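You operate a simulated robot arm through the tools that you are given. There is no shell and no other tool. Be economical: measure what you need, move in short steps, check, and stop when the job is done.

The job below is to be done with a simulated robot arm. You get a single attempt, and the scene is never put back.

TASK
Take the orange film gauge from the top of the lay-up trolley and leave it on top of the grey tile. Fetch the green tape strip and set it on the top of the black trolley. Put the 35 mm steel bolt from the top of the black trolley on the white resin block and the 45 mm steel bolt on the top of the sawhorse bench. Put the hand pump on the top of the taped carton. Put the yellow plastic wedge on the top of the drum bench away on the tool row of the wooden table. Put the yellow grease box on the top of the drum bench away on the top of the fitter's bench. Lift the lid of the wax tin on the table open. Any order will do. Set down upright: steel bolt, yellow plastic wedge.

It is judged by the outcome, as a careful person would: the job done as asked, and still so three seconds after it is handed in. It fails if anything else is knocked over, pushed out of place, dropped, spilled or broken. Lids that push on must go on centred and level and be pressed home; caps that screw on are set level and turned clockwise until they are tight.

THE ROBOT
A 6-joint arm with a two-finger parallel gripper on a trunk, on a base that drives. Base frame: it is fixed to the floor where the robot stands at the start and does not move with it; the origin is under the middle of the robot, x ahead of it, y to its left, z up; the surface under the hand at the start is at about z = 72. Readings come in cm, rad, newtons and seconds.
With the tool pointing down near the work surface it reaches from about 40 to 92 cm from the robot's upright axis, wherever it stands. Its first joint turns from -2.007 to 2.007 rad. Places, roughly: green tape strip (19x3x3 cm) [250, 30, 20]; grey tile (10x8x4 cm) [70, 10, 70]; hand pump (4x4x15 cm) [-400, -280, 90]; lid of the wax tin on the table [-590, 970, 80]; orange film gauge [75, -25, 75]; steel bolt [250, 25, 50]; tool row of the wooden table (60x12 cm) [-594, 1060, 80]; top of the black trolley [240, 20, 60]; top of the fitter's bench [820, 400, 80]; top of the sawhorse bench (48x20 cm) [404, 428, 60]; top of the taped carton (20x29 cm) [-548, 96, 30]; white resin block (4x4x3 cm) [250, 10, 60]; yellow grease box (10x8x5 cm) [-420, -270, 80]; yellow plastic wedge (10x4x5 cm) [-410, -290, 80]. Payload 3.43 kg.
The tool frame sits at the grasp point between the pads (the TCP): z along the fingers, y along the line on which they close. The tips reach 3.4 cm beyond it. Largest opening 12.8 cm; finger width 2.4, thickness 1.2; the body of the gripper, 4.8 by 13 cm, starts 9.6 cm behind the TCP.
Orientation is that of the tool frame in the base frame, as a unit quaternion [x, y, z, w]. With the fingers straight down and closing along the base's y, the tool's x points along the base's -x, its y along +y and its z along -z.

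THE INTERFACE
- The arm moves only by the tool step_arm. Its argument "moves" is a list of rows, each a list of 7 numbers: the shift along the tool's x, y, z in mm, then the turn, a rotation vector about the tool's x, y, z in degrees, then the gripper command, from -1 (shut) to 1 (fully open), values between in proportion. In form: [[x, y, z, rx, ry, rz, gripper], ...]. A call has 1 to 10 rows; each row shifts and turns the commanded pose from where the row before left it, along the tool's axes as they then stand. Rows are played at 5 a second. More than 5 cm and 0.15 rad between two rows, or a gripper value outside its range, and nothing of the call is played. A pose out of reach is approached as far as the arm can. The call stops where the force on the tool passes 40 N (or 10 N more than at its start, if that is more) or the arm is blocked; 0.2 s more then pass. Each finger travels about 10.8 cm/s and halts on what it meets, pressing with about 30 N; the grip force reading is that of the motor and also rises with nothing between the fingers. The clock runs only during rows and for 0.2 s after the last one: add rows that do not move to give the fingers time. The reply holds the time, the measured pose of the TCP, the force on the tool along the base axes, the opening and the grip force, in the units named above and with some noise, with the torque about the TCP (base axes, N m) and any sound that the robot's microphone picked up.
- Cameras (640 x 400 px; columns grow to the right, rows downward): "scene" is now at [6.58, 17.59, 122.34]; the picture's right is [-0.21, -0.98, 0.00], its down [-0.42, 0.09, -0.90] and it looks along [0.89, -0.19, -0.43] (base axes); focal length 251 px, centre (320, 200). "wrist" rides on the gripper at [7.6, -1.1, -16] in the tool frame; the picture's right is [0.15, 0.99, 0.00], its down [-0.88, 0.13, -0.46] and it looks along [-0.45, 0.07, 0.89] (tool axes); focal length 234 px, centre (320, 200). There is no depth. A picture from a camera that has moved, and an enlarged one, comes with that camera's place and axes in the base frame and with its lens.
- camera(camera): a new picture of that camera. It takes no simulated time.
- move_column(by): slides the trunk up (or, below 0, down) by that many cm; the arm and the scene camera ride with it, the base frame stays. It gives what a move gives, with no picture.
- roll_base(legs): drives the robot by 1 to 6 legs, each [ahead, turn to the left] in cm and rad, along the robot's own axes; the way and the turn of a leg run together, so that a leg with both is an arc; at most 150 cm and 3.142 rad a leg. The arm and the cameras ride along, it lands a little off, and it stops where it bumps. It gives what a move gives.
- head_to(pan, tilt): turns the head with the scene camera to pan (to the left, within 1.798 rad either way) and tilt (down, from -0.506 to 1.204), counted from straight ahead of the robot. It gives what a move gives.
- zoom(camera, box): a new picture of the part [left, top, right, bottom] of that camera's present view, enlarged. It takes no simulated time.
- sign_off(): hands the job in; it is judged then, once.

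Work in short steps. Places have to be worked out from the pictures, the camera data and where the tool is seen: move nearer, look again, correct. Check each grasp and each placing, and mend what went wrong. You have 217 turns and 198 pictures in all, those below and enlarged ones among them. Open the gripper and draw the arm clear of the work before you hand the job in, unless the task says otherwise; then end with one line.

The tools are called after "Call:" as a command line: name --pt "numbers of a row" for each row, then --argument value for the rest, lists and objects as JSON in quotes. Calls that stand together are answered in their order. step_arm: Moves the arm, as the interface text tells. Its arguments: {"type":"object","properties":{"moves":{"type":"array"}},"required":["moves"]} The other tools are called the same way: move_column (by) slides the trunk up or down; roll_base (legs) drives the base; head_to (pan, tilt) turns the head that bears the scene camera; camera (camera) takes a picture; zoom (camera, box) takes an enlarged picture of a part of a camera's view; sign_off () hands the job in.

At the start:

```text
time_s: 0.0
tool_pos: [55.7, -10.95, 106.78]
orientation: [0.001, 1.0, -0.001, 0.0]
ft_force: [-0.2, 0.7, 0.4]
ft_torque: [0.01, -0.01, -0.01]
grip_width: 12.8
gripper_force: 0.0
trunk travel left (down, up): [-47.5, 31.5]
robot x, y, heading: [0.05, -0.21, -0.001]
head pan, tilt: [-0.208, 0.44]
```

scene: 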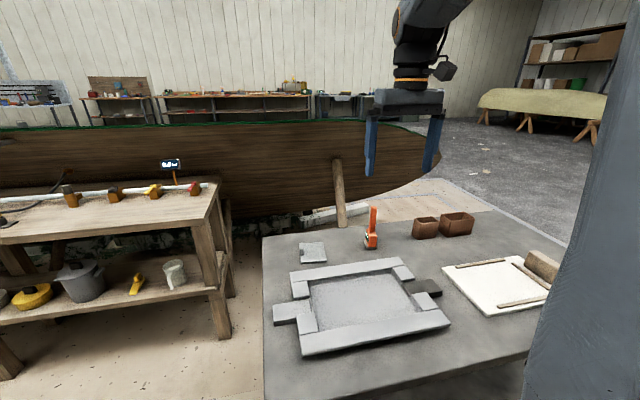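
wrist: 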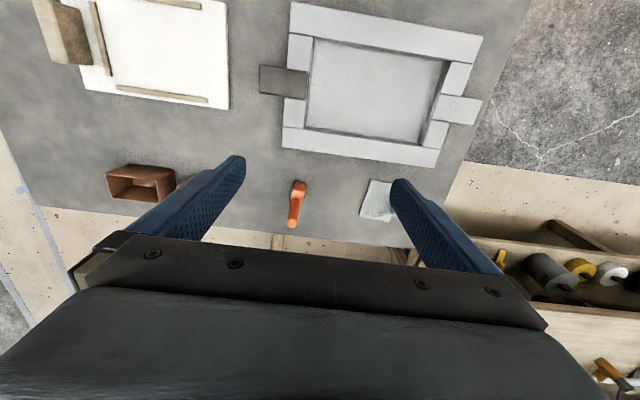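

I start by looking closely at the orange gauge and the grey tile.

Call:
zoom --camera "scene" --box '[280, 190, 480, 315]'

Call:
zoom --camera "wrist" --box '[240, 140, 440, 265]'

```text
3.20 times, centred on (380, 252) of scene
camera zoom: at [6.58, 17.59, 122.34], right [-0.21, -0.98, 0.0], down [-0.42, 0.09, -0.9], along [0.89, -0.19, -0.43], focal length 804 px, centre (128, 32)
```

zoom: 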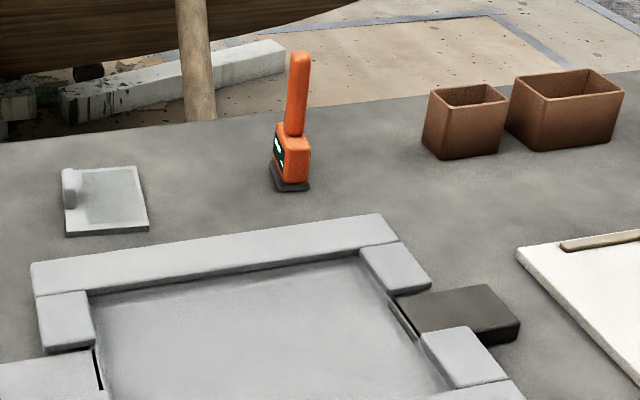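

```text
3.20 times, centred on (340, 202) of wrist
camera zoom: at [48.13, -12.07, 122.85], right [-0.15, 0.99, 0.0], down [0.88, 0.13, 0.46], along [0.45, 0.07, -0.89], focal length 749 px, centre (256, 192)
```

zoom: 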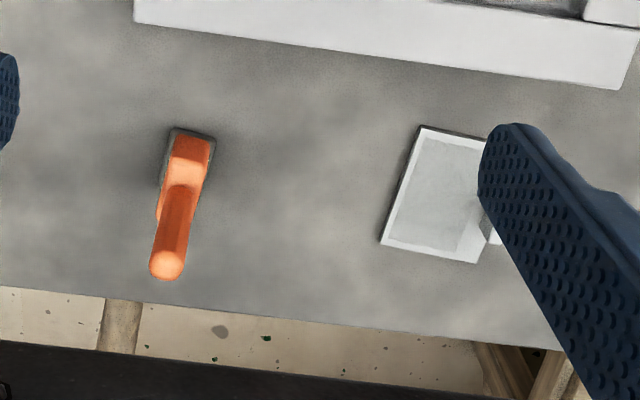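

The gauge stands upright at about (71.8, -13.6), handle top at z≈86.7, and the tile is at about (69.7, 6). I move above the gauge.

Call:
step_arm --pt "-40 -6.6 15 0 0 0 0.2" --pt "-40 -6.6 15 0 0 0 0" --pt "-40 -6.6 15 0 0 0 -0.1" --pt "-41 -6.7 25 0 0 0 -0.2" --pt "0 0 30 0 0 0 -0.2" --pt "0 0 0 0 0 0 -0.2"

Call:
camera --camera "wrist"

Call:
camera --camera "scene"

```text
time_s: 1.4
tool_pos: [72.02, -13.64, 96.92]
orientation: [0.0, 1.0, 0.001, -0.001]
ft_force: [-0.3, 0.0, -0.7]
ft_torque: [-0.01, 0.02, 0.0]
grip_width: 5.14
gripper_force: 0.1
trunk travel left (down, up): [-47.5, 31.5]
robot x, y, heading: [0.05, -0.34, -0.002]
head pan, tilt: [-0.208, 0.44]
```

```text
193 pictures are left
camera wrist: at [64.35, -14.9, 112.96], right [-0.15, 0.99, 0.0], down [0.88, 0.13, 0.46], along [0.45, 0.07, -0.89], focal length 234 px, centre (320, 200)
```

wrist: 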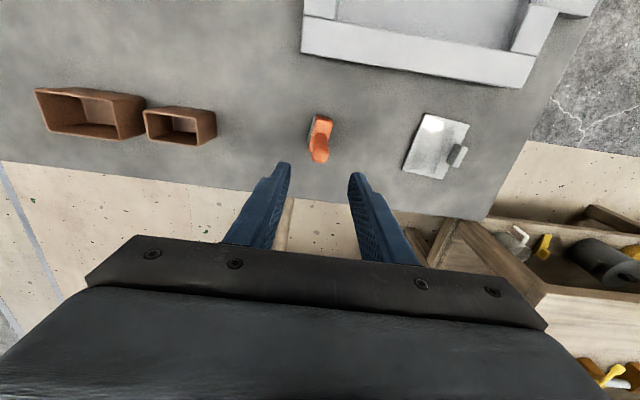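

```text
192 pictures are left
camera scene: at [6.58, 17.59, 122.35], right [-0.21, -0.98, 0.0], down [-0.42, 0.09, -0.9], along [0.89, -0.19, -0.43], focal length 251 px, centre (320, 200)
```

scene: 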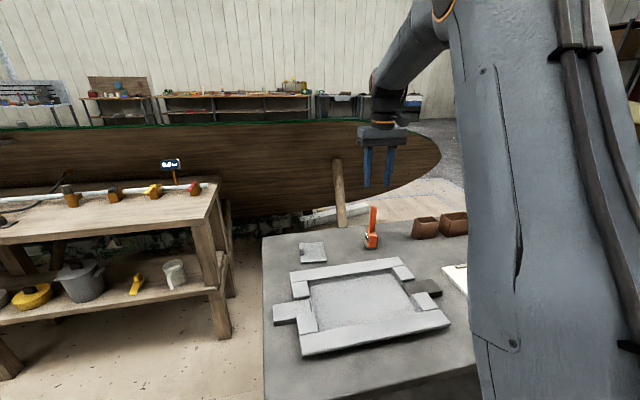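

The wrist view confirms the handle at (72, -13.6). I descend to z≈82.7 and close.

Call:
step_arm --pt "0 0 45 0 0 0 -0.2" --pt "0 0 45 0 0 0 -0.2" --pt "0 0 40 0 0 0 -0.2" --pt "0 0 12 0 0 0 -0.2" --pt "0 0 0 0 0 0 -1" --pt "0 0 0 0 0 0 -1" --pt "0 0 0 0 0 0 -1"

Call:
zoom --camera "scene" --box '[280, 170, 440, 270]'

```text
time_s: 3.0
tool_pos: [71.95, -13.63, 82.67]
orientation: [0.0, 1.0, 0.0, 0.001]
ft_force: [-0.1, -0.6, 0.3]
ft_torque: [0.01, 0.02, -0.02]
grip_width: 1.94
gripper_force: 30.1
trunk travel left (down, up): [-47.5, 31.5]
robot x, y, heading: [-0.05, -0.09, 0.002]
head pan, tilt: [-0.208, 0.44]
```

```text
4.00 times, centred on (360, 220) of scene
camera zoom: at [6.59, 17.59, 122.34], right [-0.21, -0.98, 0.0], down [-0.42, 0.09, -0.9], along [0.89, -0.19, -0.43], focal length 1006 px, centre (160, 120)
```

zoom: 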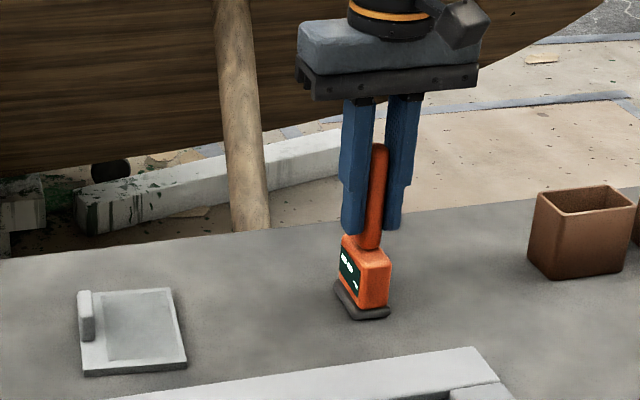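

Grasp holds. I lift 7 cm and carry it over the tile.

Call:
step_arm --pt "0 0 -35 0 0 0 -1" --pt "0 0 -35 0 0 0 -1" --pt "4 48 0 0 0 0 -1" --pt "4 48 0 0 0 0 -1" --pt "4 48 0 0 0 0 -1" --pt "5 47 0 0 0 0 -1" --pt "0 0 20 0 0 0 -1" --pt "0 0 0 0 0 0 -1"

Call:
camera --camera "wrist"

Call:
zoom --camera "scene" --box '[240, 170, 400, 270]'

```text
time_s: 4.8
tool_pos: [70.03, 5.74, 87.8]
orientation: [0.0, 1.0, 0.0, 0.0]
ft_force: [0.6, -0.6, -0.9]
ft_torque: [0.02, -0.01, 0.03]
grip_width: 1.92
gripper_force: 30.3
trunk travel left (down, up): [-47.5, 31.5]
robot x, y, heading: [-0.05, 0.57, 0.005]
head pan, tilt: [-0.208, 0.44]
```

```text
190 pictures are left
camera wrist: at [62.47, 4.47, 103.83], right [-0.15, 0.99, 0.0], down [0.88, 0.13, 0.46], along [0.45, 0.07, -0.89], focal length 234 px, centre (320, 200)
```

wrist: 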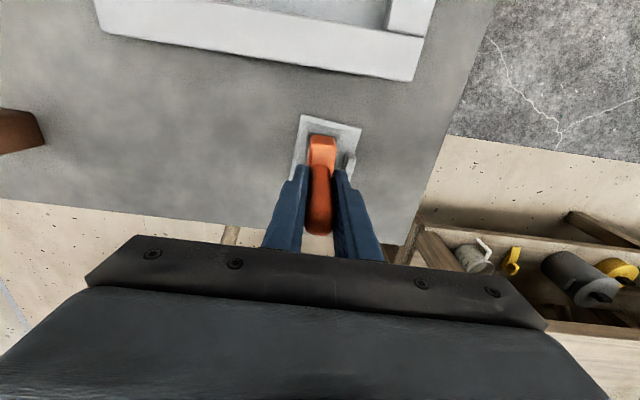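

```text
4.00 times, centred on (320, 220) of scene
camera zoom: at [6.58, 17.59, 122.34], right [-0.21, -0.98, 0.0], down [-0.42, 0.09, -0.9], along [0.89, -0.19, -0.43], focal length 1006 px, centre (320, 120)
```

zoom: 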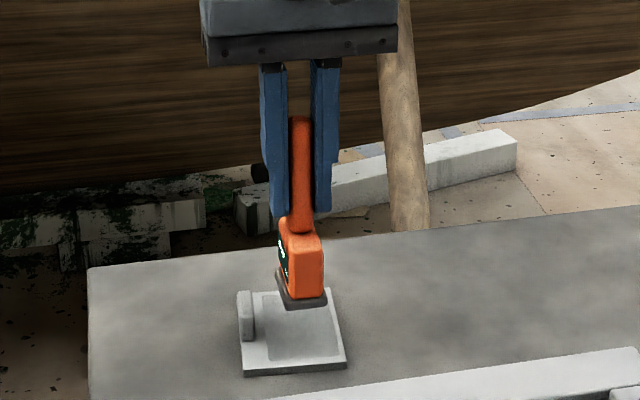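

Aligned over the plate; I nudge 5 mm away from the ridge and lower until contact.

Call:
step_arm --pt "5 -5 20 0 0 0 -1" --pt "0 0 8 0 0 0 -1" --pt "0 0 5 0 0 0 -1" --pt "0 0 3 0 0 0 -1" --pt "0 0 0 0 0 0 -1"

Call:
zoom --camera "scene" --box '[270, 200, 366, 260]'

```text
time_s: 6.0
tool_pos: [69.61, 5.22, 84.01]
orientation: [0.0, 1.0, 0.0, 0.0]
ft_force: [-0.2, -0.7, -1.7]
ft_torque: [0.01, 0.0, 0.0]
grip_width: 1.97
gripper_force: 29.8
trunk travel left (down, up): [-47.5, 31.5]
robot x, y, heading: [0.08, -0.14, 0.003]
head pan, tilt: [-0.208, 0.44]
```

```text
6.67 times, centred on (318, 230) of scene
camera zoom: at [6.59, 17.59, 122.34], right [-0.21, -0.98, 0.0], down [-0.42, 0.09, -0.9], along [0.89, -0.19, -0.43], focal length 1676 px, centre (333, 0)
```

zoom: 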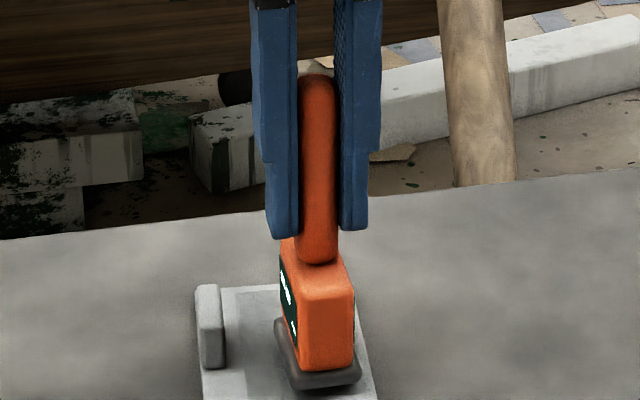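

The base is a bit close to the plate's right edge, so I raise 5 mm, shift 7 mm left and lower again.

Call:
step_arm --pt "0 0 -6 0 0 0 -1" --pt "0 7 0 0 0 0 -1" --pt "0 0 6 0 0 0 -1" --pt "0 0 2 0 0 0 -1" --pt "0 0 1 0 0 0 -1" --pt "0 0 0 0 0 0 -1"

Call:
zoom --camera "scene" --box '[270, 210, 366, 270]'

```text
time_s: 7.4
tool_pos: [69.64, 5.76, 83.62]
orientation: [0.0, 1.0, 0.0, -0.001]
ft_force: [-0.9, -0.4, -0.4]
ft_torque: [0.01, 0.02, -0.01]
grip_width: 1.94
gripper_force: 30.2
trunk travel left (down, up): [-47.5, 31.5]
robot x, y, heading: [0.14, 0.22, 0.001]
head pan, tilt: [-0.208, 0.44]
```

```text
6.67 times, centred on (318, 240) of scene
camera zoom: at [6.59, 17.59, 122.34], right [-0.21, -0.98, 0.0], down [-0.42, 0.09, -0.9], along [0.89, -0.19, -0.43], focal length 1676 px, centre (333, -67)
```

zoom: 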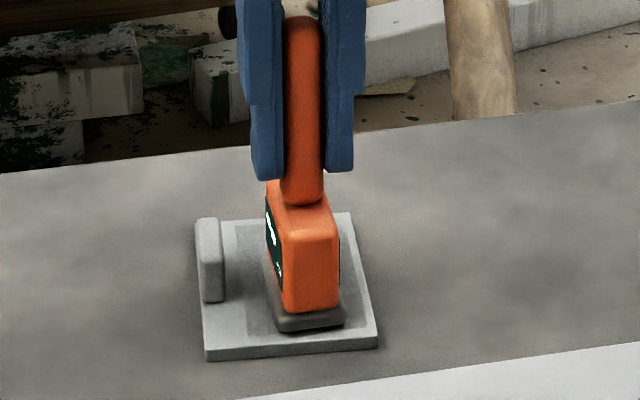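

Nicely positioned, apparently just above contact. I lower in 2 mm steps until I feel the tile.

Call:
step_arm --pt "0 0 2 0 0 0 -1" --pt "0 0 2 0 0 0 -1" --pt "0 0 0 0 0 0 -1"

```text
time_s: 8.2
tool_pos: [69.7, 5.69, 83.45]
orientation: [0.0, 1.0, -0.001, 0.001]
ft_force: [-3.7, -0.4, 16.2]
ft_torque: [-0.05, 0.48, 0.02]
grip_width: 1.95
gripper_force: 29.8
trunk travel left (down, up): [-47.5, 31.5]
robot x, y, heading: [0.07, -0.01, -0.0]
head pan, tilt: [-0.208, 0.44]
```

Contact is felt (16 N). I ease back a little, open, and rise clear.

Call:
step_arm --pt "0 0 -2 0 0 0 -1" --pt "0 0 0 0 0 0 -0.4" --pt "0 0 0 0 0 0 -0.4" --pt "0 0 -30 0 0 0 -0.4" --pt "0 0 -50 0 0 0 -0.4" --pt "0 0 -50 0 0 0 -0.4" --pt "0 0 -50 0 0 0 -0.4" --pt "50 0 0 0 0 0 -0.4" --pt "50 0 0 0 0 0 -0.4" --pt "40 0 0 0 0 0 -0.4"

Call:
zoom --camera "scene" --box '[270, 200, 366, 260]'

Call:
head_to --pan 0 --tilt 0.3

Call:
camera --camera "scene"

Call:
head_to --pan 1.4 --tilt 0.3

Call:
camera --camera "scene"

Call:
head_to --pan -1.3 --tilt 0.3

Call:
camera --camera "scene"

```text
time_s: 10.4
tool_pos: [55.34, 5.67, 101.32]
orientation: [0.0, 1.0, 0.0, 0.0]
ft_force: [0.8, 0.4, -0.1]
ft_torque: [0.03, 0.07, -0.01]
grip_width: 3.83
gripper_force: 0.0
trunk travel left (down, up): [-47.5, 31.5]
robot x, y, heading: [0.07, -0.12, -0.001]
head pan, tilt: [-0.208, 0.44]
```

```text
6.67 times, centred on (318, 230) of scene
camera zoom: at [6.64, 17.59, 122.34], right [-0.21, -0.98, 0.0], down [-0.42, 0.09, -0.9], along [0.89, -0.19, -0.43], focal length 1676 px, centre (333, 0)
```

zoom: 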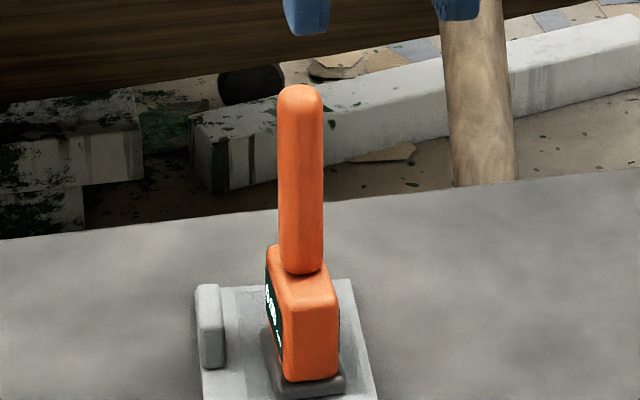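

```text
time_s: 11.1
tool_pos: [55.39, 5.6, 101.34]
orientation: [0.0, 1.0, -0.001, 0.0]
ft_force: [-0.3, -0.3, 0.5]
ft_torque: [-0.04, 0.01, 0.02]
grip_width: 3.85
gripper_force: 0.0
trunk travel left (down, up): [-47.5, 31.5]
robot x, y, heading: [-0.01, 0.34, -0.0]
head pan, tilt: [0.0, 0.3]
```

```text
185 pictures are left
camera scene: at [6.91, 19.49, 123.64], right [0.0, -1.0, 0.0], down [-0.3, 0.0, -0.96], along [0.96, 0.0, -0.3], focal length 251 px, centre (320, 200)
```

scene: 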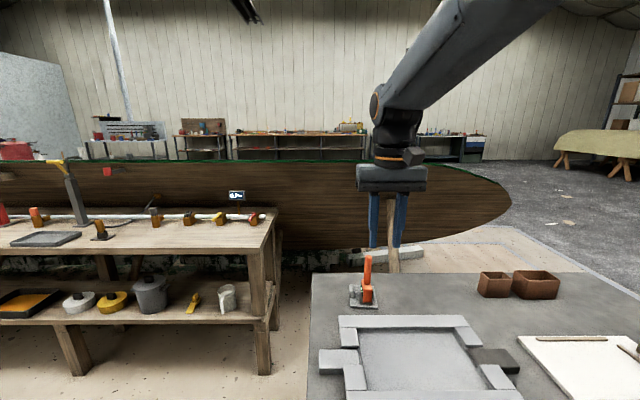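

```text
time_s: 12.7
tool_pos: [55.13, 5.66, 101.38]
orientation: [0.0, 1.0, 0.0, -0.001]
ft_force: [0.2, 0.0, 0.2]
ft_torque: [0.03, -0.03, 0.01]
grip_width: 3.85
gripper_force: 0.0
trunk travel left (down, up): [-47.5, 31.5]
robot x, y, heading: [-0.05, 0.26, 0.003]
head pan, tilt: [1.4, 0.3]
```

```text
184 pictures are left
camera scene: at [-0.83, 28.69, 123.64], right [0.99, -0.17, 0.0], down [-0.05, -0.29, -0.96], along [0.16, 0.94, -0.3], focal length 251 px, centre (320, 200)
```

scene: 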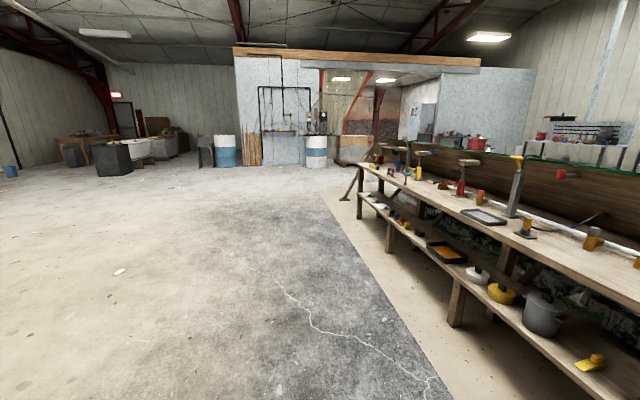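

```text
time_s: 15.1
tool_pos: [55.39, 5.75, 101.4]
orientation: [0.0, 1.0, 0.0, -0.001]
ft_force: [0.5, -1.2, 0.2]
ft_torque: [0.02, 0.03, -0.02]
grip_width: 3.81
gripper_force: 0.2
trunk travel left (down, up): [-47.5, 31.5]
robot x, y, heading: [0.19, 0.05, -0.002]
head pan, tilt: [-1.3, 0.3]
```

```text
183 pictures are left
camera scene: at [0.07, 10.5, 123.64], right [-0.96, -0.27, 0.0], down [-0.08, 0.28, -0.96], along [0.26, -0.92, -0.3], focal length 251 px, centre (320, 200)
```

scene: 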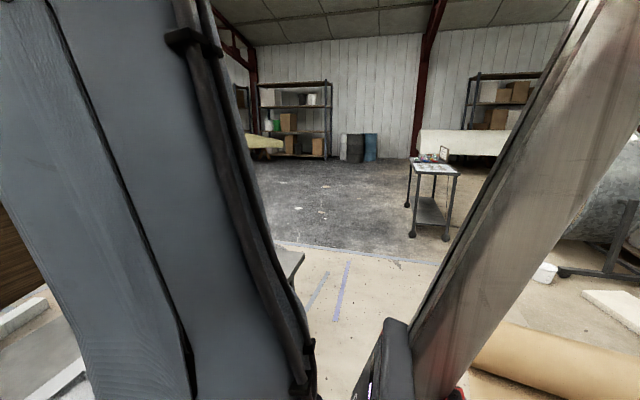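

The gauge stands steady on the tile. Before driving, I look around to both rear sides.

Call:
head_to --pan -1.798 --tilt 0.45

Call:
camera --camera "scene"

Call:
head_to --pan 1.798 --tilt 0.3

Call:
camera --camera "scene"

```text
time_s: 16.0
tool_pos: [55.28, 5.68, 101.29]
orientation: [0.0, 1.0, 0.0, 0.0]
ft_force: [-0.4, -0.6, 0.3]
ft_torque: [0.01, 0.01, 0.01]
grip_width: 3.86
gripper_force: 0.0
trunk travel left (down, up): [-47.5, 31.5]
robot x, y, heading: [0.17, -0.16, -0.006]
head pan, tilt: [-1.798, 0.45]
```

```text
182 pictures are left
camera scene: at [-4.49, 10.54, 122.25], right [-0.97, 0.22, 0.0], down [0.1, 0.42, -0.9], along [-0.2, -0.88, -0.43], focal length 251 px, centre (320, 200)
```

scene: 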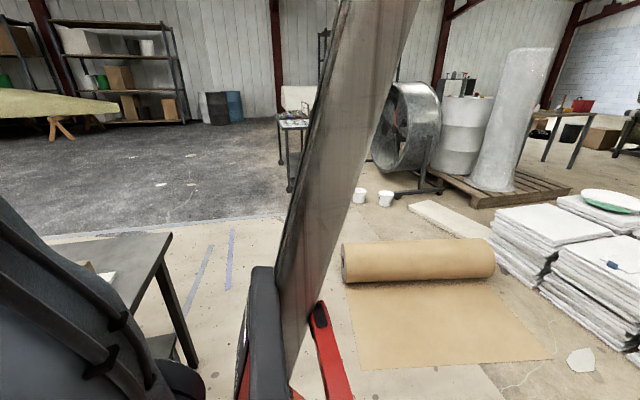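

```text
time_s: 19.0
tool_pos: [55.36, 5.71, 101.39]
orientation: [0.0, 1.0, 0.0, -0.001]
ft_force: [0.5, -0.3, 0.5]
ft_torque: [-0.02, -0.02, -0.01]
grip_width: 3.86
gripper_force: 0.0
trunk travel left (down, up): [-47.5, 31.5]
robot x, y, heading: [0.25, -0.05, -0.004]
head pan, tilt: [1.798, 0.3]
```

```text
181 pictures are left
camera scene: at [-4.52, 28.59, 123.64], right [0.97, 0.22, 0.0], down [0.07, -0.29, -0.96], along [-0.21, 0.93, -0.3], focal length 251 px, centre (320, 200)
```

scene: 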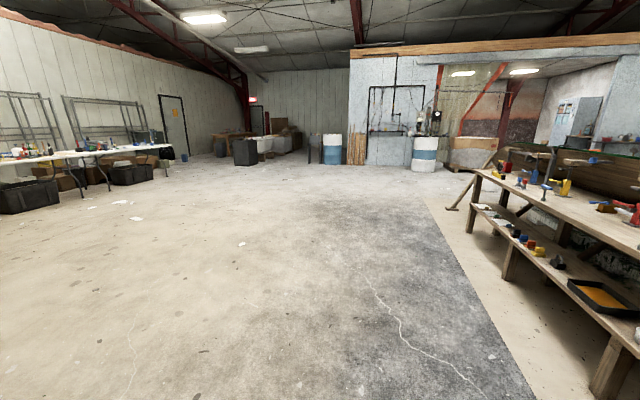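

I look down at the robot's own base to learn its footprint and the clearance on the right.

Call:
head_to --pan -1.1 --tilt 1.1

Call:
camera --camera "scene"

Call:
head_to --pan 1.0 --tilt 1.1

Call:
camera --camera "scene"

```text
time_s: 21.5
tool_pos: [55.27, 5.76, 101.3]
orientation: [0.0, 1.0, 0.0, 0.0]
ft_force: [-0.1, -0.5, 0.0]
ft_torque: [0.05, -0.03, 0.0]
grip_width: 3.83
gripper_force: 0.0
trunk travel left (down, up): [-47.5, 31.5]
robot x, y, heading: [0.15, -0.18, -0.001]
head pan, tilt: [-1.1, 1.1]
```

```text
180 pictures are left
camera scene: at [0.44, 13.87, 117.03], right [-0.89, -0.45, 0.0], down [-0.4, 0.79, -0.45], along [0.21, -0.4, -0.89], focal length 251 px, centre (320, 200)
```

scene: 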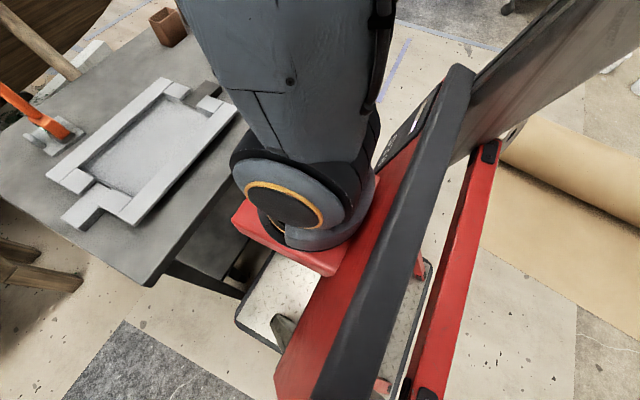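

```text
time_s: 23.5
tool_pos: [55.2, 5.61, 101.39]
orientation: [0.0, 1.0, 0.0, 0.0]
ft_force: [-1.0, 0.5, 0.6]
ft_torque: [-0.02, 0.0, 0.0]
grip_width: 3.85
gripper_force: 0.1
trunk travel left (down, up): [-47.5, 31.5]
robot x, y, heading: [-0.22, -0.06, -0.002]
head pan, tilt: [1.0, 1.1]
```

```text
179 pictures are left
camera scene: at [0.99, 24.8, 117.03], right [0.84, -0.54, 0.0], down [-0.48, -0.75, -0.45], along [0.25, 0.38, -0.89], focal length 251 px, centre (320, 200)
```

scene: 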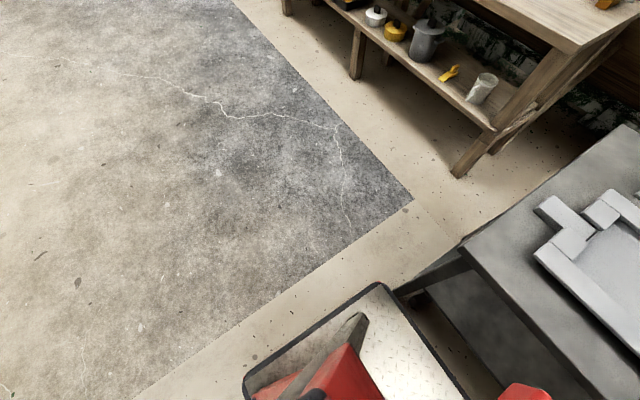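

The base is about 60×52 cm with its front nearly under the table edge. I back off 14 cm, turn right, drive clear of the trolley end, and look.

Call:
roll_base --legs '[[-14, 0], [0, -1.571], [85, 0]]'

Call:
move_column --by 30

Call:
head_to --pan 1.5 --tilt 0.3

Call:
camera --camera "scene"

Call:
head_to --pan 0.5 --tilt 0.35

Call:
camera --camera "scene"

```text
time_s: 32.8
tool_pos: [-5.87, -139.97, 101.34]
orientation: [0.697, 0.717, 0.0, 0.0]
ft_force: [-0.9, -0.1, -0.1]
ft_torque: [0.01, 0.0, -0.02]
grip_width: 3.82
gripper_force: 0.1
trunk travel left (down, up): [-47.5, 31.5]
robot x, y, heading: [-12.92, -84.7, -1.547]
head pan, tilt: [1.0, 1.1]
```

```text
time_s: 35.8
tool_pos: [-5.79, -139.92, 131.42]
orientation: [0.697, 0.717, -0.001, 0.0]
ft_force: [0.6, -0.1, 0.0]
ft_torque: [0.02, 0.01, -0.02]
grip_width: 3.84
gripper_force: 0.1
trunk travel left (down, up): [-77.5, 1.5]
robot x, y, heading: [-13.35, -84.24, -1.545]
head pan, tilt: [1.0, 1.1]
```

```text
time_s: 36.9
tool_pos: [-5.76, -139.84, 131.45]
orientation: [0.698, 0.716, 0.0, 0.0]
ft_force: [-0.4, -0.1, 0.4]
ft_torque: [0.02, -0.03, -0.01]
grip_width: 3.82
gripper_force: 0.1
trunk travel left (down, up): [-77.5, 1.5]
robot x, y, heading: [-13.35, -84.62, -1.545]
head pan, tilt: [1.499, 0.3]
```

```text
178 pictures are left
camera scene: at [15.64, -73.66, 153.63], right [-0.04, -1.0, 0.0], down [-0.3, 0.01, -0.95], along [0.95, -0.04, -0.3], focal length 251 px, centre (320, 200)
```

scene: 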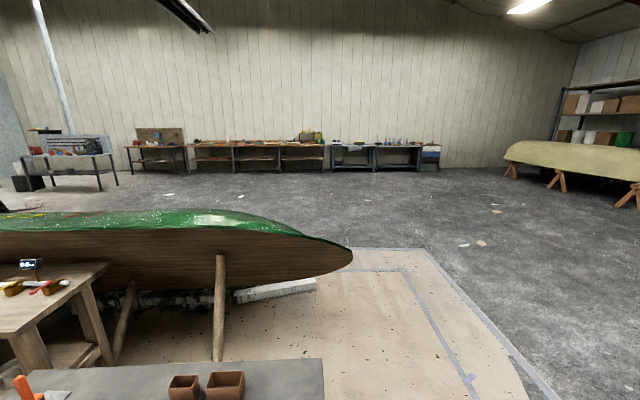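

```text
time_s: 38.2
tool_pos: [-5.83, -139.96, 131.34]
orientation: [0.697, 0.717, -0.001, 0.0]
ft_force: [-0.2, 0.4, 0.4]
ft_torque: [0.01, 0.0, 0.02]
grip_width: 3.83
gripper_force: 0.1
trunk travel left (down, up): [-77.5, 1.5]
robot x, y, heading: [-12.9, -85.03, -1.545]
head pan, tilt: [0.499, 0.351]
```

```text
177 pictures are left
camera scene: at [11.0, -81.29, 153.17], right [-0.86, -0.5, 0.0], down [-0.17, 0.3, -0.94], along [0.47, -0.81, -0.34], focal length 251 px, centre (320, 200)
```

scene: 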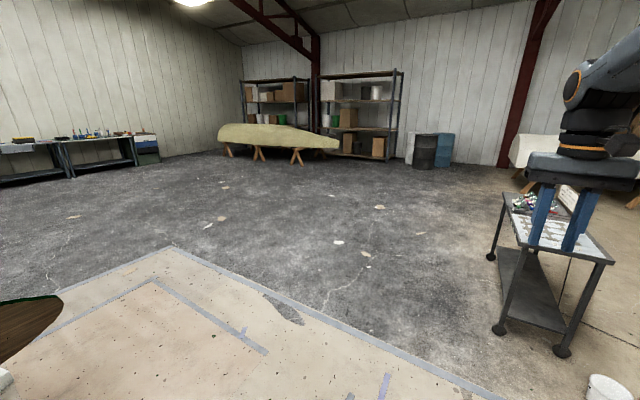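

Hull tip lies about (194, -106); open floor to its right. I drive around its end and look at the far side.

Call:
roll_base --legs '[[10, 0], [0, 0.95], [145, 0], [0, 0.6], [100, 0]]'

Call:
head_to --pan 1.2 --tilt 0.4

Call:
camera --camera "scene"

```text
time_s: 41.5
tool_pos: [33.53, -125.46, 131.41]
orientation: [0.339, 0.941, 0.0, 0.0]
ft_force: [-0.6, 0.5, 1.5]
ft_torque: [0.01, 0.0, 0.0]
grip_width: 3.85
gripper_force: 0.1
trunk travel left (down, up): [-77.5, 1.5]
robot x, y, heading: [-12.63, -94.58, -0.69]
head pan, tilt: [0.499, 0.351]
stopped in leg 2: the robot was blocked; the commanded pose is now the measured one
```

```text
time_s: 42.6
tool_pos: [33.41, -125.5, 131.33]
orientation: [0.339, 0.941, 0.0, 0.001]
ft_force: [-1.1, 0.1, -0.5]
ft_torque: [-0.02, -0.04, 0.05]
grip_width: 3.84
gripper_force: 0.0
trunk travel left (down, up): [-77.5, 1.5]
robot x, y, heading: [-12.91, -94.24, -0.69]
head pan, tilt: [1.201, 0.4]
```

```text
176 pictures are left
camera scene: at [-0.52, -68.05, 152.71], right [0.49, -0.87, 0.0], down [-0.34, -0.19, -0.92], along [0.8, 0.45, -0.39], focal length 251 px, centre (320, 200)
```

scene: 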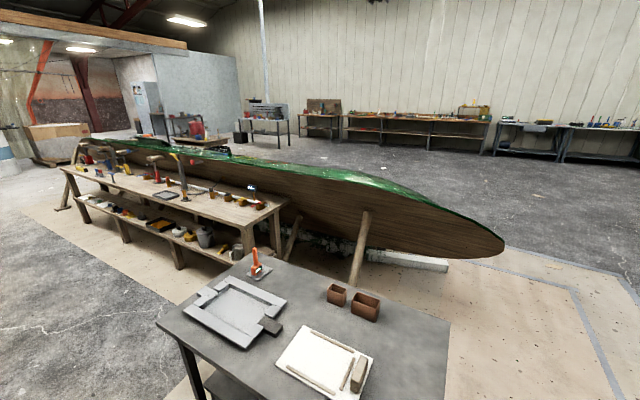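

A rear corner evidently touched the paper roll's end. I drive straight ahead off it, then continue around.

Call:
roll_base --legs '[[60, 0], [0, 0.1], [100, 0], [0, 0.59], [90, 0]]'

Call:
head_to --pan 1.4 --tilt 0.4

Call:
camera --camera "scene"

```text
time_s: 57.1
tool_pos: [261.45, -176.04, 131.35]
orientation: [-0.017, 1.0, 0.001, 0.0]
ft_force: [-0.2, 0.3, -1.0]
ft_torque: [0.0, -0.03, 0.0]
grip_width: 3.83
gripper_force: 0.1
trunk travel left (down, up): [-77.5, 1.5]
robot x, y, heading: [206.3, -183.83, 0.036]
head pan, tilt: [1.201, 0.4]
```

```text
time_s: 57.9
tool_pos: [261.35, -176.05, 131.41]
orientation: [-0.017, 1.0, 0.0, 0.0]
ft_force: [0.0, -0.4, 0.2]
ft_torque: [0.0, -0.03, 0.0]
grip_width: 3.85
gripper_force: 0.1
trunk travel left (down, up): [-77.5, 1.5]
robot x, y, heading: [205.98, -183.98, 0.027]
head pan, tilt: [1.4, 0.4]
```

```text
175 pictures are left
camera scene: at [196.19, -155.3, 152.71], right [0.99, -0.14, 0.0], down [-0.05, -0.39, -0.92], along [0.13, 0.91, -0.39], focal length 251 px, centre (320, 200)
```

scene: 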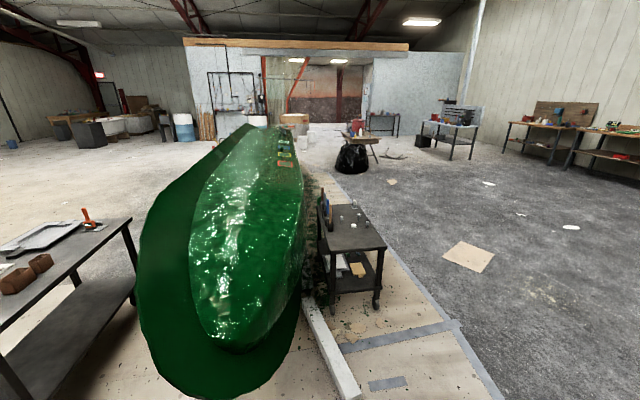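

The black trolley stands behind the hull, about where said. I zoom in.

Call:
zoom --camera "scene" --box '[280, 180, 440, 310]'

Call:
zoom --camera "scene" --box '[310, 100, 510, 210]'

```text
3.08 times, centred on (360, 245) of scene
camera zoom: at [196.19, -155.3, 152.71], right [0.99, -0.14, 0.0], down [-0.05, -0.39, -0.92], along [0.13, 0.91, -0.39], focal length 774 px, centre (197, 62)
```

zoom: 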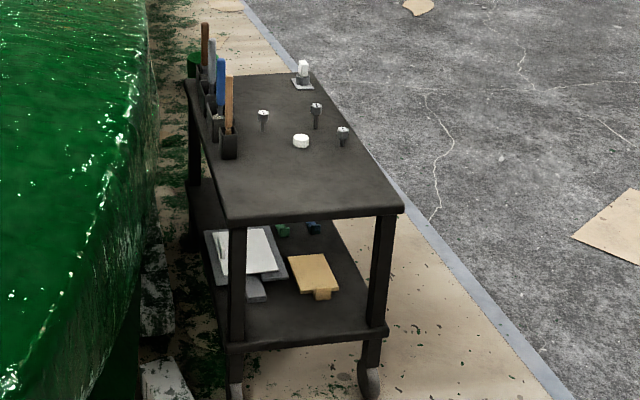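

```text
3.20 times, centred on (410, 155) of scene
camera zoom: at [196.19, -155.3, 152.71], right [0.99, -0.14, 0.0], down [-0.05, -0.39, -0.92], along [0.13, 0.91, -0.39], focal length 804 px, centre (32, 344)
```

zoom: 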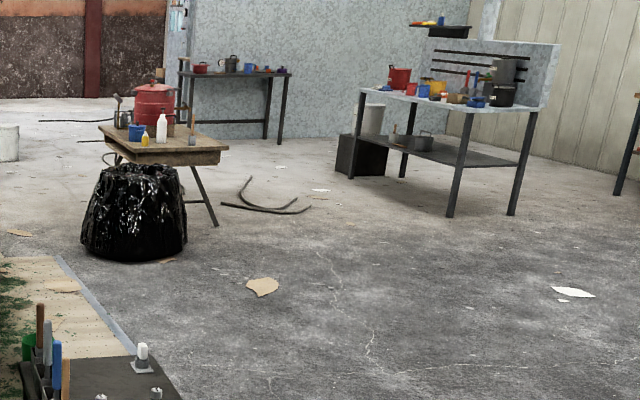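

Trolley top spans x≈222–259, y≈-23…50, z≈60, bolts and resin block upon it. I drive around to its +x side, facing -x.

Call:
roll_base --legs '[[107, 0], [0, 1.54], [100, 0], [97, 0], [0, 1.571]]'

Call:
head_to --pan -0.2 --tilt 0.75

Call:
camera --camera "scene"

Call:
camera --camera "wrist"

```text
time_s: 80.5
tool_pos: [260.04, 17.27, 131.48]
orientation: [0.999, -0.035, 0.0, 0.0]
ft_force: [0.0, -0.7, -0.2]
ft_torque: [-0.01, 0.03, -0.01]
grip_width: 3.87
gripper_force: 0.1
trunk travel left (down, up): [-77.5, 1.5]
robot x, y, heading: [315.53, 19.19, 3.07]
head pan, tilt: [1.4, 0.4]
```

```text
time_s: 82.2
tool_pos: [259.95, 17.17, 131.37]
orientation: [0.999, -0.036, 0.0, 0.001]
ft_force: [-0.1, -0.4, -0.1]
ft_torque: [0.02, 0.0, -0.01]
grip_width: 3.85
gripper_force: 0.1
trunk travel left (down, up): [-77.5, 1.5]
robot x, y, heading: [315.19, 19.09, 3.07]
head pan, tilt: [-0.201, 0.75]
```

```text
172 pictures are left
camera scene: at [317.37, 1.05, 149.61], right [0.27, 0.96, 0.0], down [0.66, -0.18, -0.73], along [-0.7, 0.2, -0.68], focal length 251 px, centre (320, 200)
```

scene: 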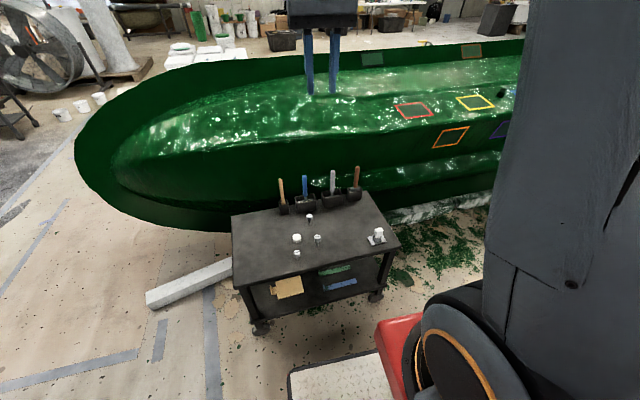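

```text
171 pictures are left
camera wrist: at [267.7, 17.79, 147.39], right [0.08, -1.0, 0.0], down [-0.89, -0.07, 0.46], along [-0.45, -0.03, -0.89], focal length 234 px, centre (320, 200)
```

wrist: 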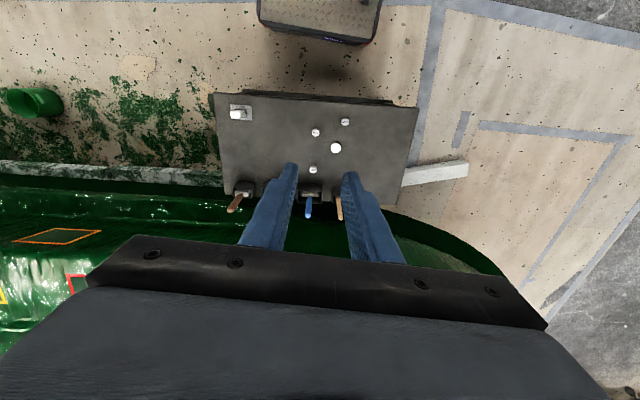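

Good view. I zoom on the trolley from both cameras.

Call:
zoom --camera "scene" --box '[225, 180, 405, 340]'

Call:
zoom --camera "wrist" --box '[200, 75, 430, 225]'

```text
2.50 times, centred on (315, 260) of scene
camera zoom: at [317.37, 1.05, 149.61], right [0.27, 0.96, 0.0], down [0.66, -0.18, -0.73], along [-0.7, 0.2, -0.68], focal length 629 px, centre (332, 50)
```

zoom: 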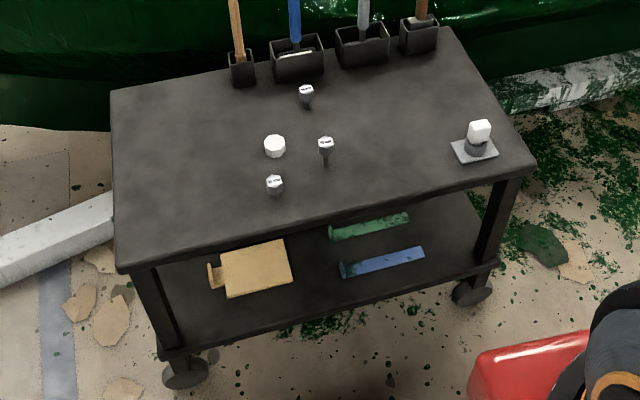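

```text
2.67 times, centred on (315, 150) of wrist
camera zoom: at [267.7, 17.79, 147.39], right [0.08, -1.0, 0.0], down [-0.89, -0.07, 0.46], along [-0.45, -0.03, -0.89], focal length 624 px, centre (333, 333)
```

zoom: 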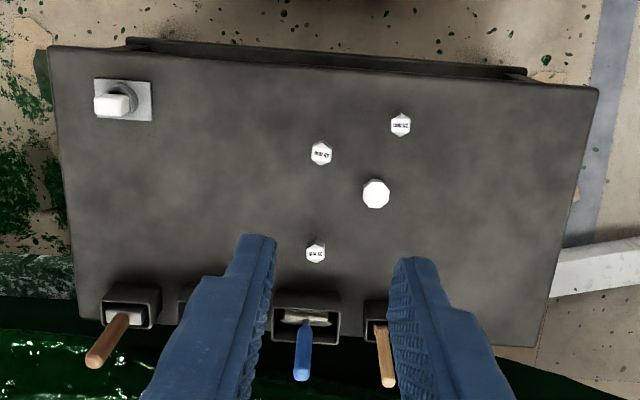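

Bolt heads carry labels. I lower the column to bring the wrist camera near and read them.

Call:
move_column --by -42

Call:
zoom --camera "wrist" --box '[220, 60, 460, 210]'

Call:
camera --camera "scene"

```text
refused: -42 is not a number from -40 to 40
```

```text
2.67 times, centred on (340, 135) of wrist
camera zoom: at [267.7, 17.79, 147.39], right [0.08, -1.0, 0.0], down [-0.89, -0.07, 0.46], along [-0.45, -0.03, -0.89], focal length 624 px, centre (267, 373)
```

zoom: 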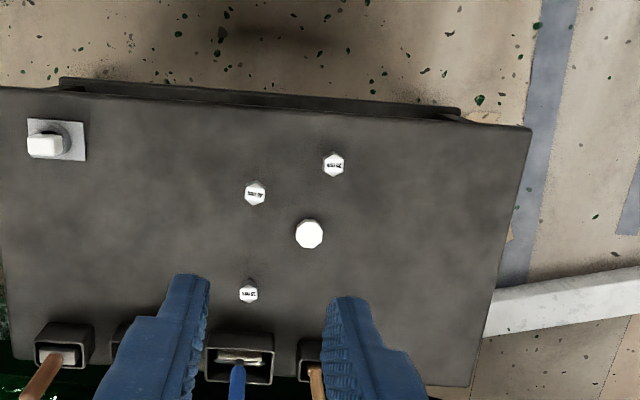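

```text
167 pictures are left
camera scene: at [317.37, 1.05, 149.61], right [0.27, 0.96, 0.0], down [0.66, -0.18, -0.73], along [-0.7, 0.2, -0.68], focal length 251 px, centre (320, 200)
```

scene: 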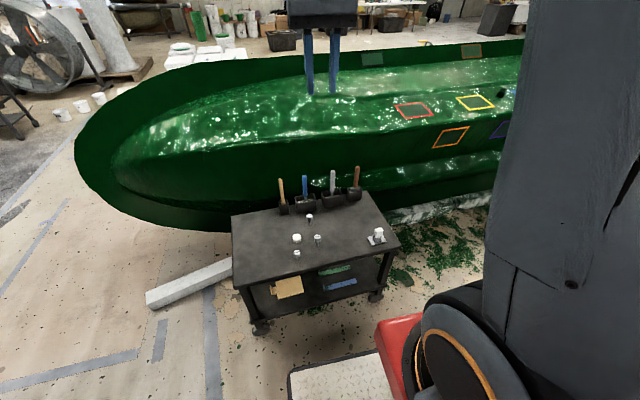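

The column step is limited to 40; I lower by 38 and look.

Call:
move_column --by -38

Call:
zoom --camera "wrist" --box '[220, 60, 460, 210]'

```text
time_s: 85.9
tool_pos: [260.03, 17.3, 93.39]
orientation: [0.999, -0.036, 0.0, -0.001]
ft_force: [0.7, 0.2, -0.5]
ft_torque: [0.0, 0.01, 0.0]
grip_width: 3.85
gripper_force: 0.1
trunk travel left (down, up): [-39.5, 39.5]
robot x, y, heading: [315.65, 18.96, 3.071]
head pan, tilt: [-0.201, 0.75]
```

```text
2.67 times, centred on (340, 135) of wrist
camera zoom: at [267.7, 17.79, 109.39], right [0.08, -1.0, 0.0], down [-0.89, -0.07, 0.46], along [-0.45, -0.03, -0.89], focal length 624 px, centre (267, 373)
```

zoom: 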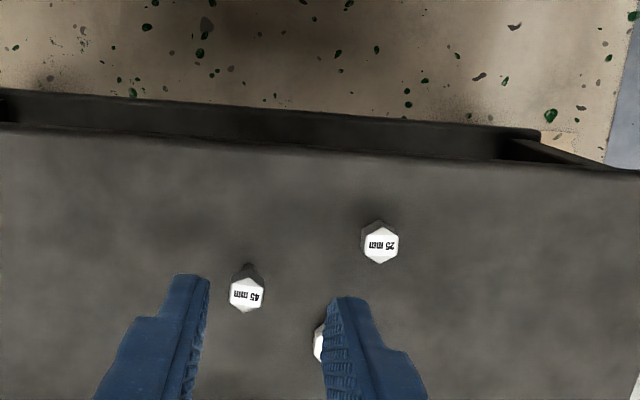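

Bolt A reads 45 mm, B seems 25 mm; I zoom tightly and open the view for C.

Call:
zoom --camera "wrist" --box '[350, 135, 380, 165]'

Call:
step_arm --pt "0 -10 0 0 0 0 0" --pt "-30 0 0 0 0 0 0" --pt "-30 0 20 0 0 0 0" --pt "0 0 30 0 0 0 0" --pt "0 0 0 0 0 0 0"

Call:
camera --camera "wrist"

```text
13.33 times, centred on (365, 150) of wrist
camera zoom: at [267.7, 17.79, 109.39], right [0.08, -1.0, 0.0], down [-0.89, -0.07, 0.46], along [-0.45, -0.03, -0.89], focal length 3122 px, centre (-280, 867)
```

zoom: 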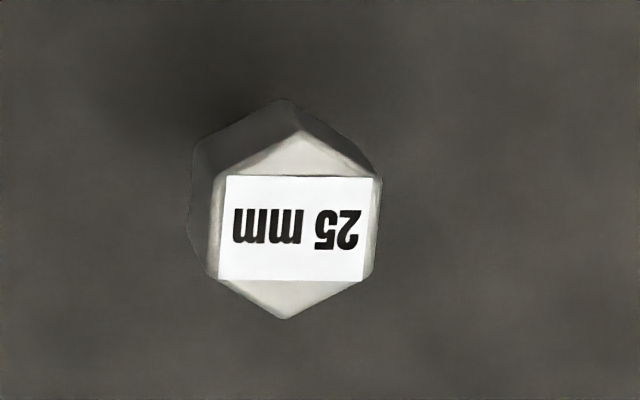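

```text
time_s: 87.1
tool_pos: [254.17, 18.74, 88.6]
orientation: [0.999, -0.035, 0.0, 0.0]
ft_force: [0.0, 0.1, 0.7]
ft_torque: [-0.01, -0.04, -0.03]
grip_width: 6.41
gripper_force: 0.0
trunk travel left (down, up): [-39.5, 39.5]
robot x, y, heading: [315.5, 18.74, 3.064]
head pan, tilt: [-0.201, 0.75]
```

```text
164 pictures are left
camera wrist: at [261.78, 19.3, 104.58], right [0.08, -1.0, 0.0], down [-0.89, -0.07, 0.46], along [-0.45, -0.03, -0.89], focal length 234 px, centre (320, 200)
```

wrist: 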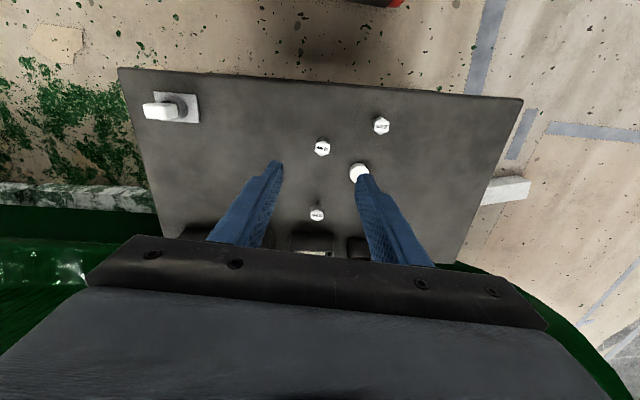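

I compute bolt C at about (237.8, 18.4), head top z≈65.7. I zoom to confirm its label and move above it.

Call:
zoom --camera "wrist" --box '[300, 200, 334, 230]'

Call:
step_arm --pt "-40 4 0 0 0 0 0" --pt "-40 4 0 0 0 0 0" --pt "-40 4 0 0 0 0 0" --pt "-43 3 20 0 0 0 0" --pt "0 0 40 0 0 0 0" --pt "0 0 50 0 0 0 0" --pt "0 0 0 0 0 0 0"

Call:
camera --camera "wrist"

Call:
zoom --camera "scene" --box '[225, 120, 405, 240]'

```text
13.33 times, centred on (317, 215) of wrist
camera zoom: at [261.78, 19.3, 104.58], right [0.08, -1.0, 0.0], down [-0.89, -0.07, 0.46], along [-0.45, -0.03, -0.89], focal length 3122 px, centre (360, 0)
```

zoom: 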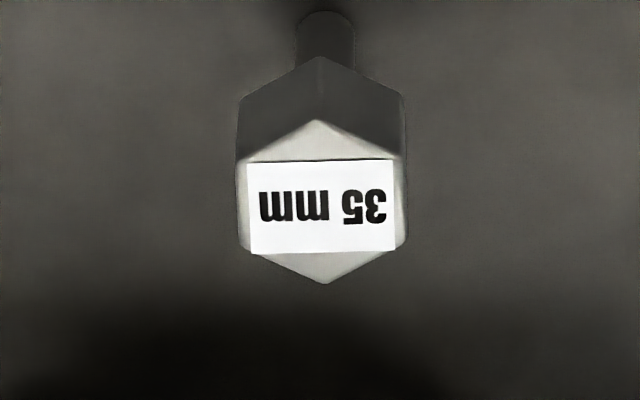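

```text
time_s: 88.7
tool_pos: [237.93, 18.68, 77.74]
orientation: [0.999, -0.035, 0.0, 0.0]
ft_force: [-0.4, -0.1, -0.1]
ft_torque: [0.0, 0.0, 0.01]
grip_width: 6.43
gripper_force: 0.1
trunk travel left (down, up): [-39.5, 39.5]
robot x, y, heading: [315.85, 19.06, 3.071]
head pan, tilt: [-0.201, 0.75]
```

```text
162 pictures are left
camera wrist: at [245.72, 19.13, 93.7], right [0.08, -1.0, 0.0], down [-0.89, -0.07, 0.46], along [-0.45, -0.03, -0.89], focal length 234 px, centre (320, 200)
```

wrist: 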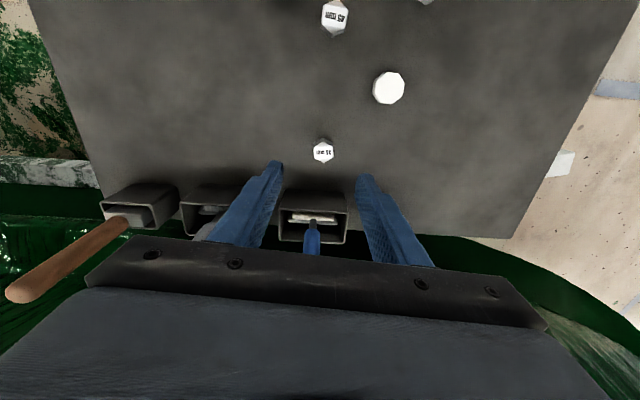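

```text
3.33 times, centred on (315, 180) of scene
camera zoom: at [306.83, 1.8, 111.61], right [0.27, 0.96, 0.0], down [0.66, -0.18, -0.73], along [-0.7, 0.2, -0.68], focal length 838 px, centre (337, 267)
```

zoom: 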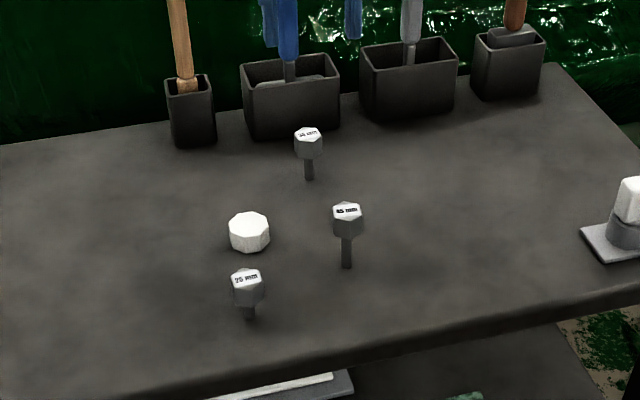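

Label confirmed: C is the 35 mm bolt, centred under the gripper. I descend to z≈65.2 and close.

Call:
step_arm --pt "-1 3 40 0 0 0 0" --pt "0 0 40 0 0 0 0" --pt "0 0 30 0 0 0 0" --pt "0 0 15 0 0 0 0" --pt "0 0 0 0 0 0 -1" --pt "0 0 0 0 0 0 -1" --pt "0 0 0 0 0 0 -1"

Call:
zoom --camera "scene" --box '[255, 120, 375, 210]'

```text
time_s: 90.3
tool_pos: [237.66, 18.05, 64.9]
orientation: [0.999, -0.035, 0.0, -0.001]
ft_force: [-0.7, 0.0, 0.2]
ft_torque: [0.0, 0.04, -0.02]
grip_width: 2.48
gripper_force: 30.1
trunk travel left (down, up): [-39.5, 39.5]
robot x, y, heading: [315.39, 18.96, 3.074]
head pan, tilt: [-0.201, 0.75]
```

```text
4.44 times, centred on (315, 165) of scene
camera zoom: at [306.82, 1.8, 111.6], right [0.27, 0.96, 0.0], down [0.66, -0.18, -0.73], along [-0.7, 0.2, -0.68], focal length 1117 px, centre (342, 356)
```

zoom: 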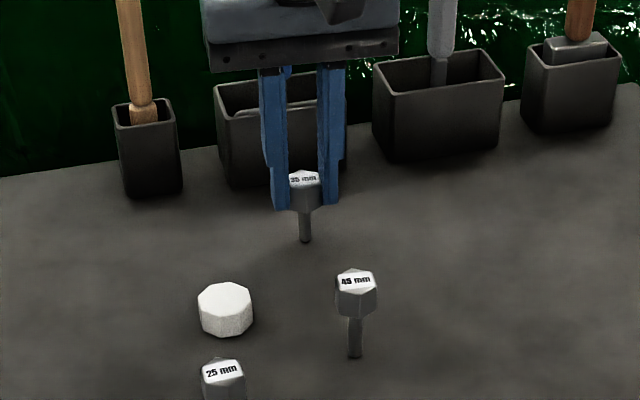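

Good grasp. I lift 6 cm and move over the resin block at about (246.7, 10.7), then look.

Call:
step_arm --pt "0 0 -30 0 0 0 -1" --pt "0 0 -30 0 0 0 -1" --pt "47 33 0 0 0 0 -1" --pt "48 34 0 0 0 0 -1" --pt "0 0 0 0 0 0 -1"

Call:
camera --camera "wrist"

Call:
zoom --camera "scene" --box '[255, 120, 375, 210]'

```text
refused: row 3 steps farther than a row can; nothing moved
```

```text
159 pictures are left
camera wrist: at [245.31, 18.55, 81.02], right [0.08, -1.0, 0.0], down [-0.89, -0.07, 0.46], along [-0.45, -0.03, -0.89], focal length 234 px, centre (320, 200)
```

wrist: 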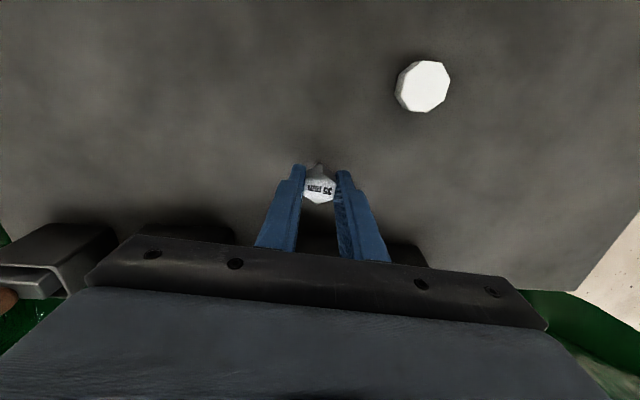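

```text
4.44 times, centred on (315, 165) of scene
camera zoom: at [306.82, 1.8, 111.6], right [0.27, 0.96, 0.0], down [0.66, -0.18, -0.73], along [-0.7, 0.2, -0.68], focal length 1117 px, centre (342, 356)
```

zoom: 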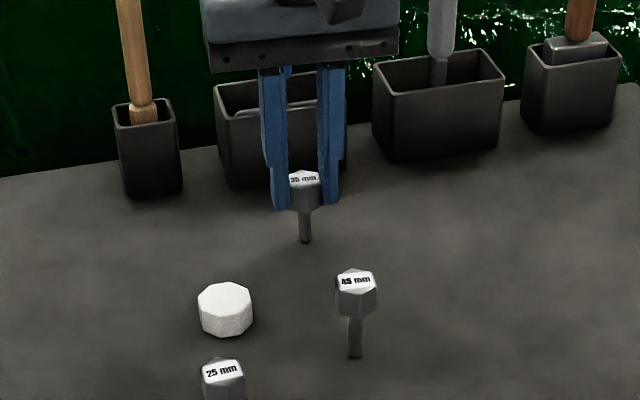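

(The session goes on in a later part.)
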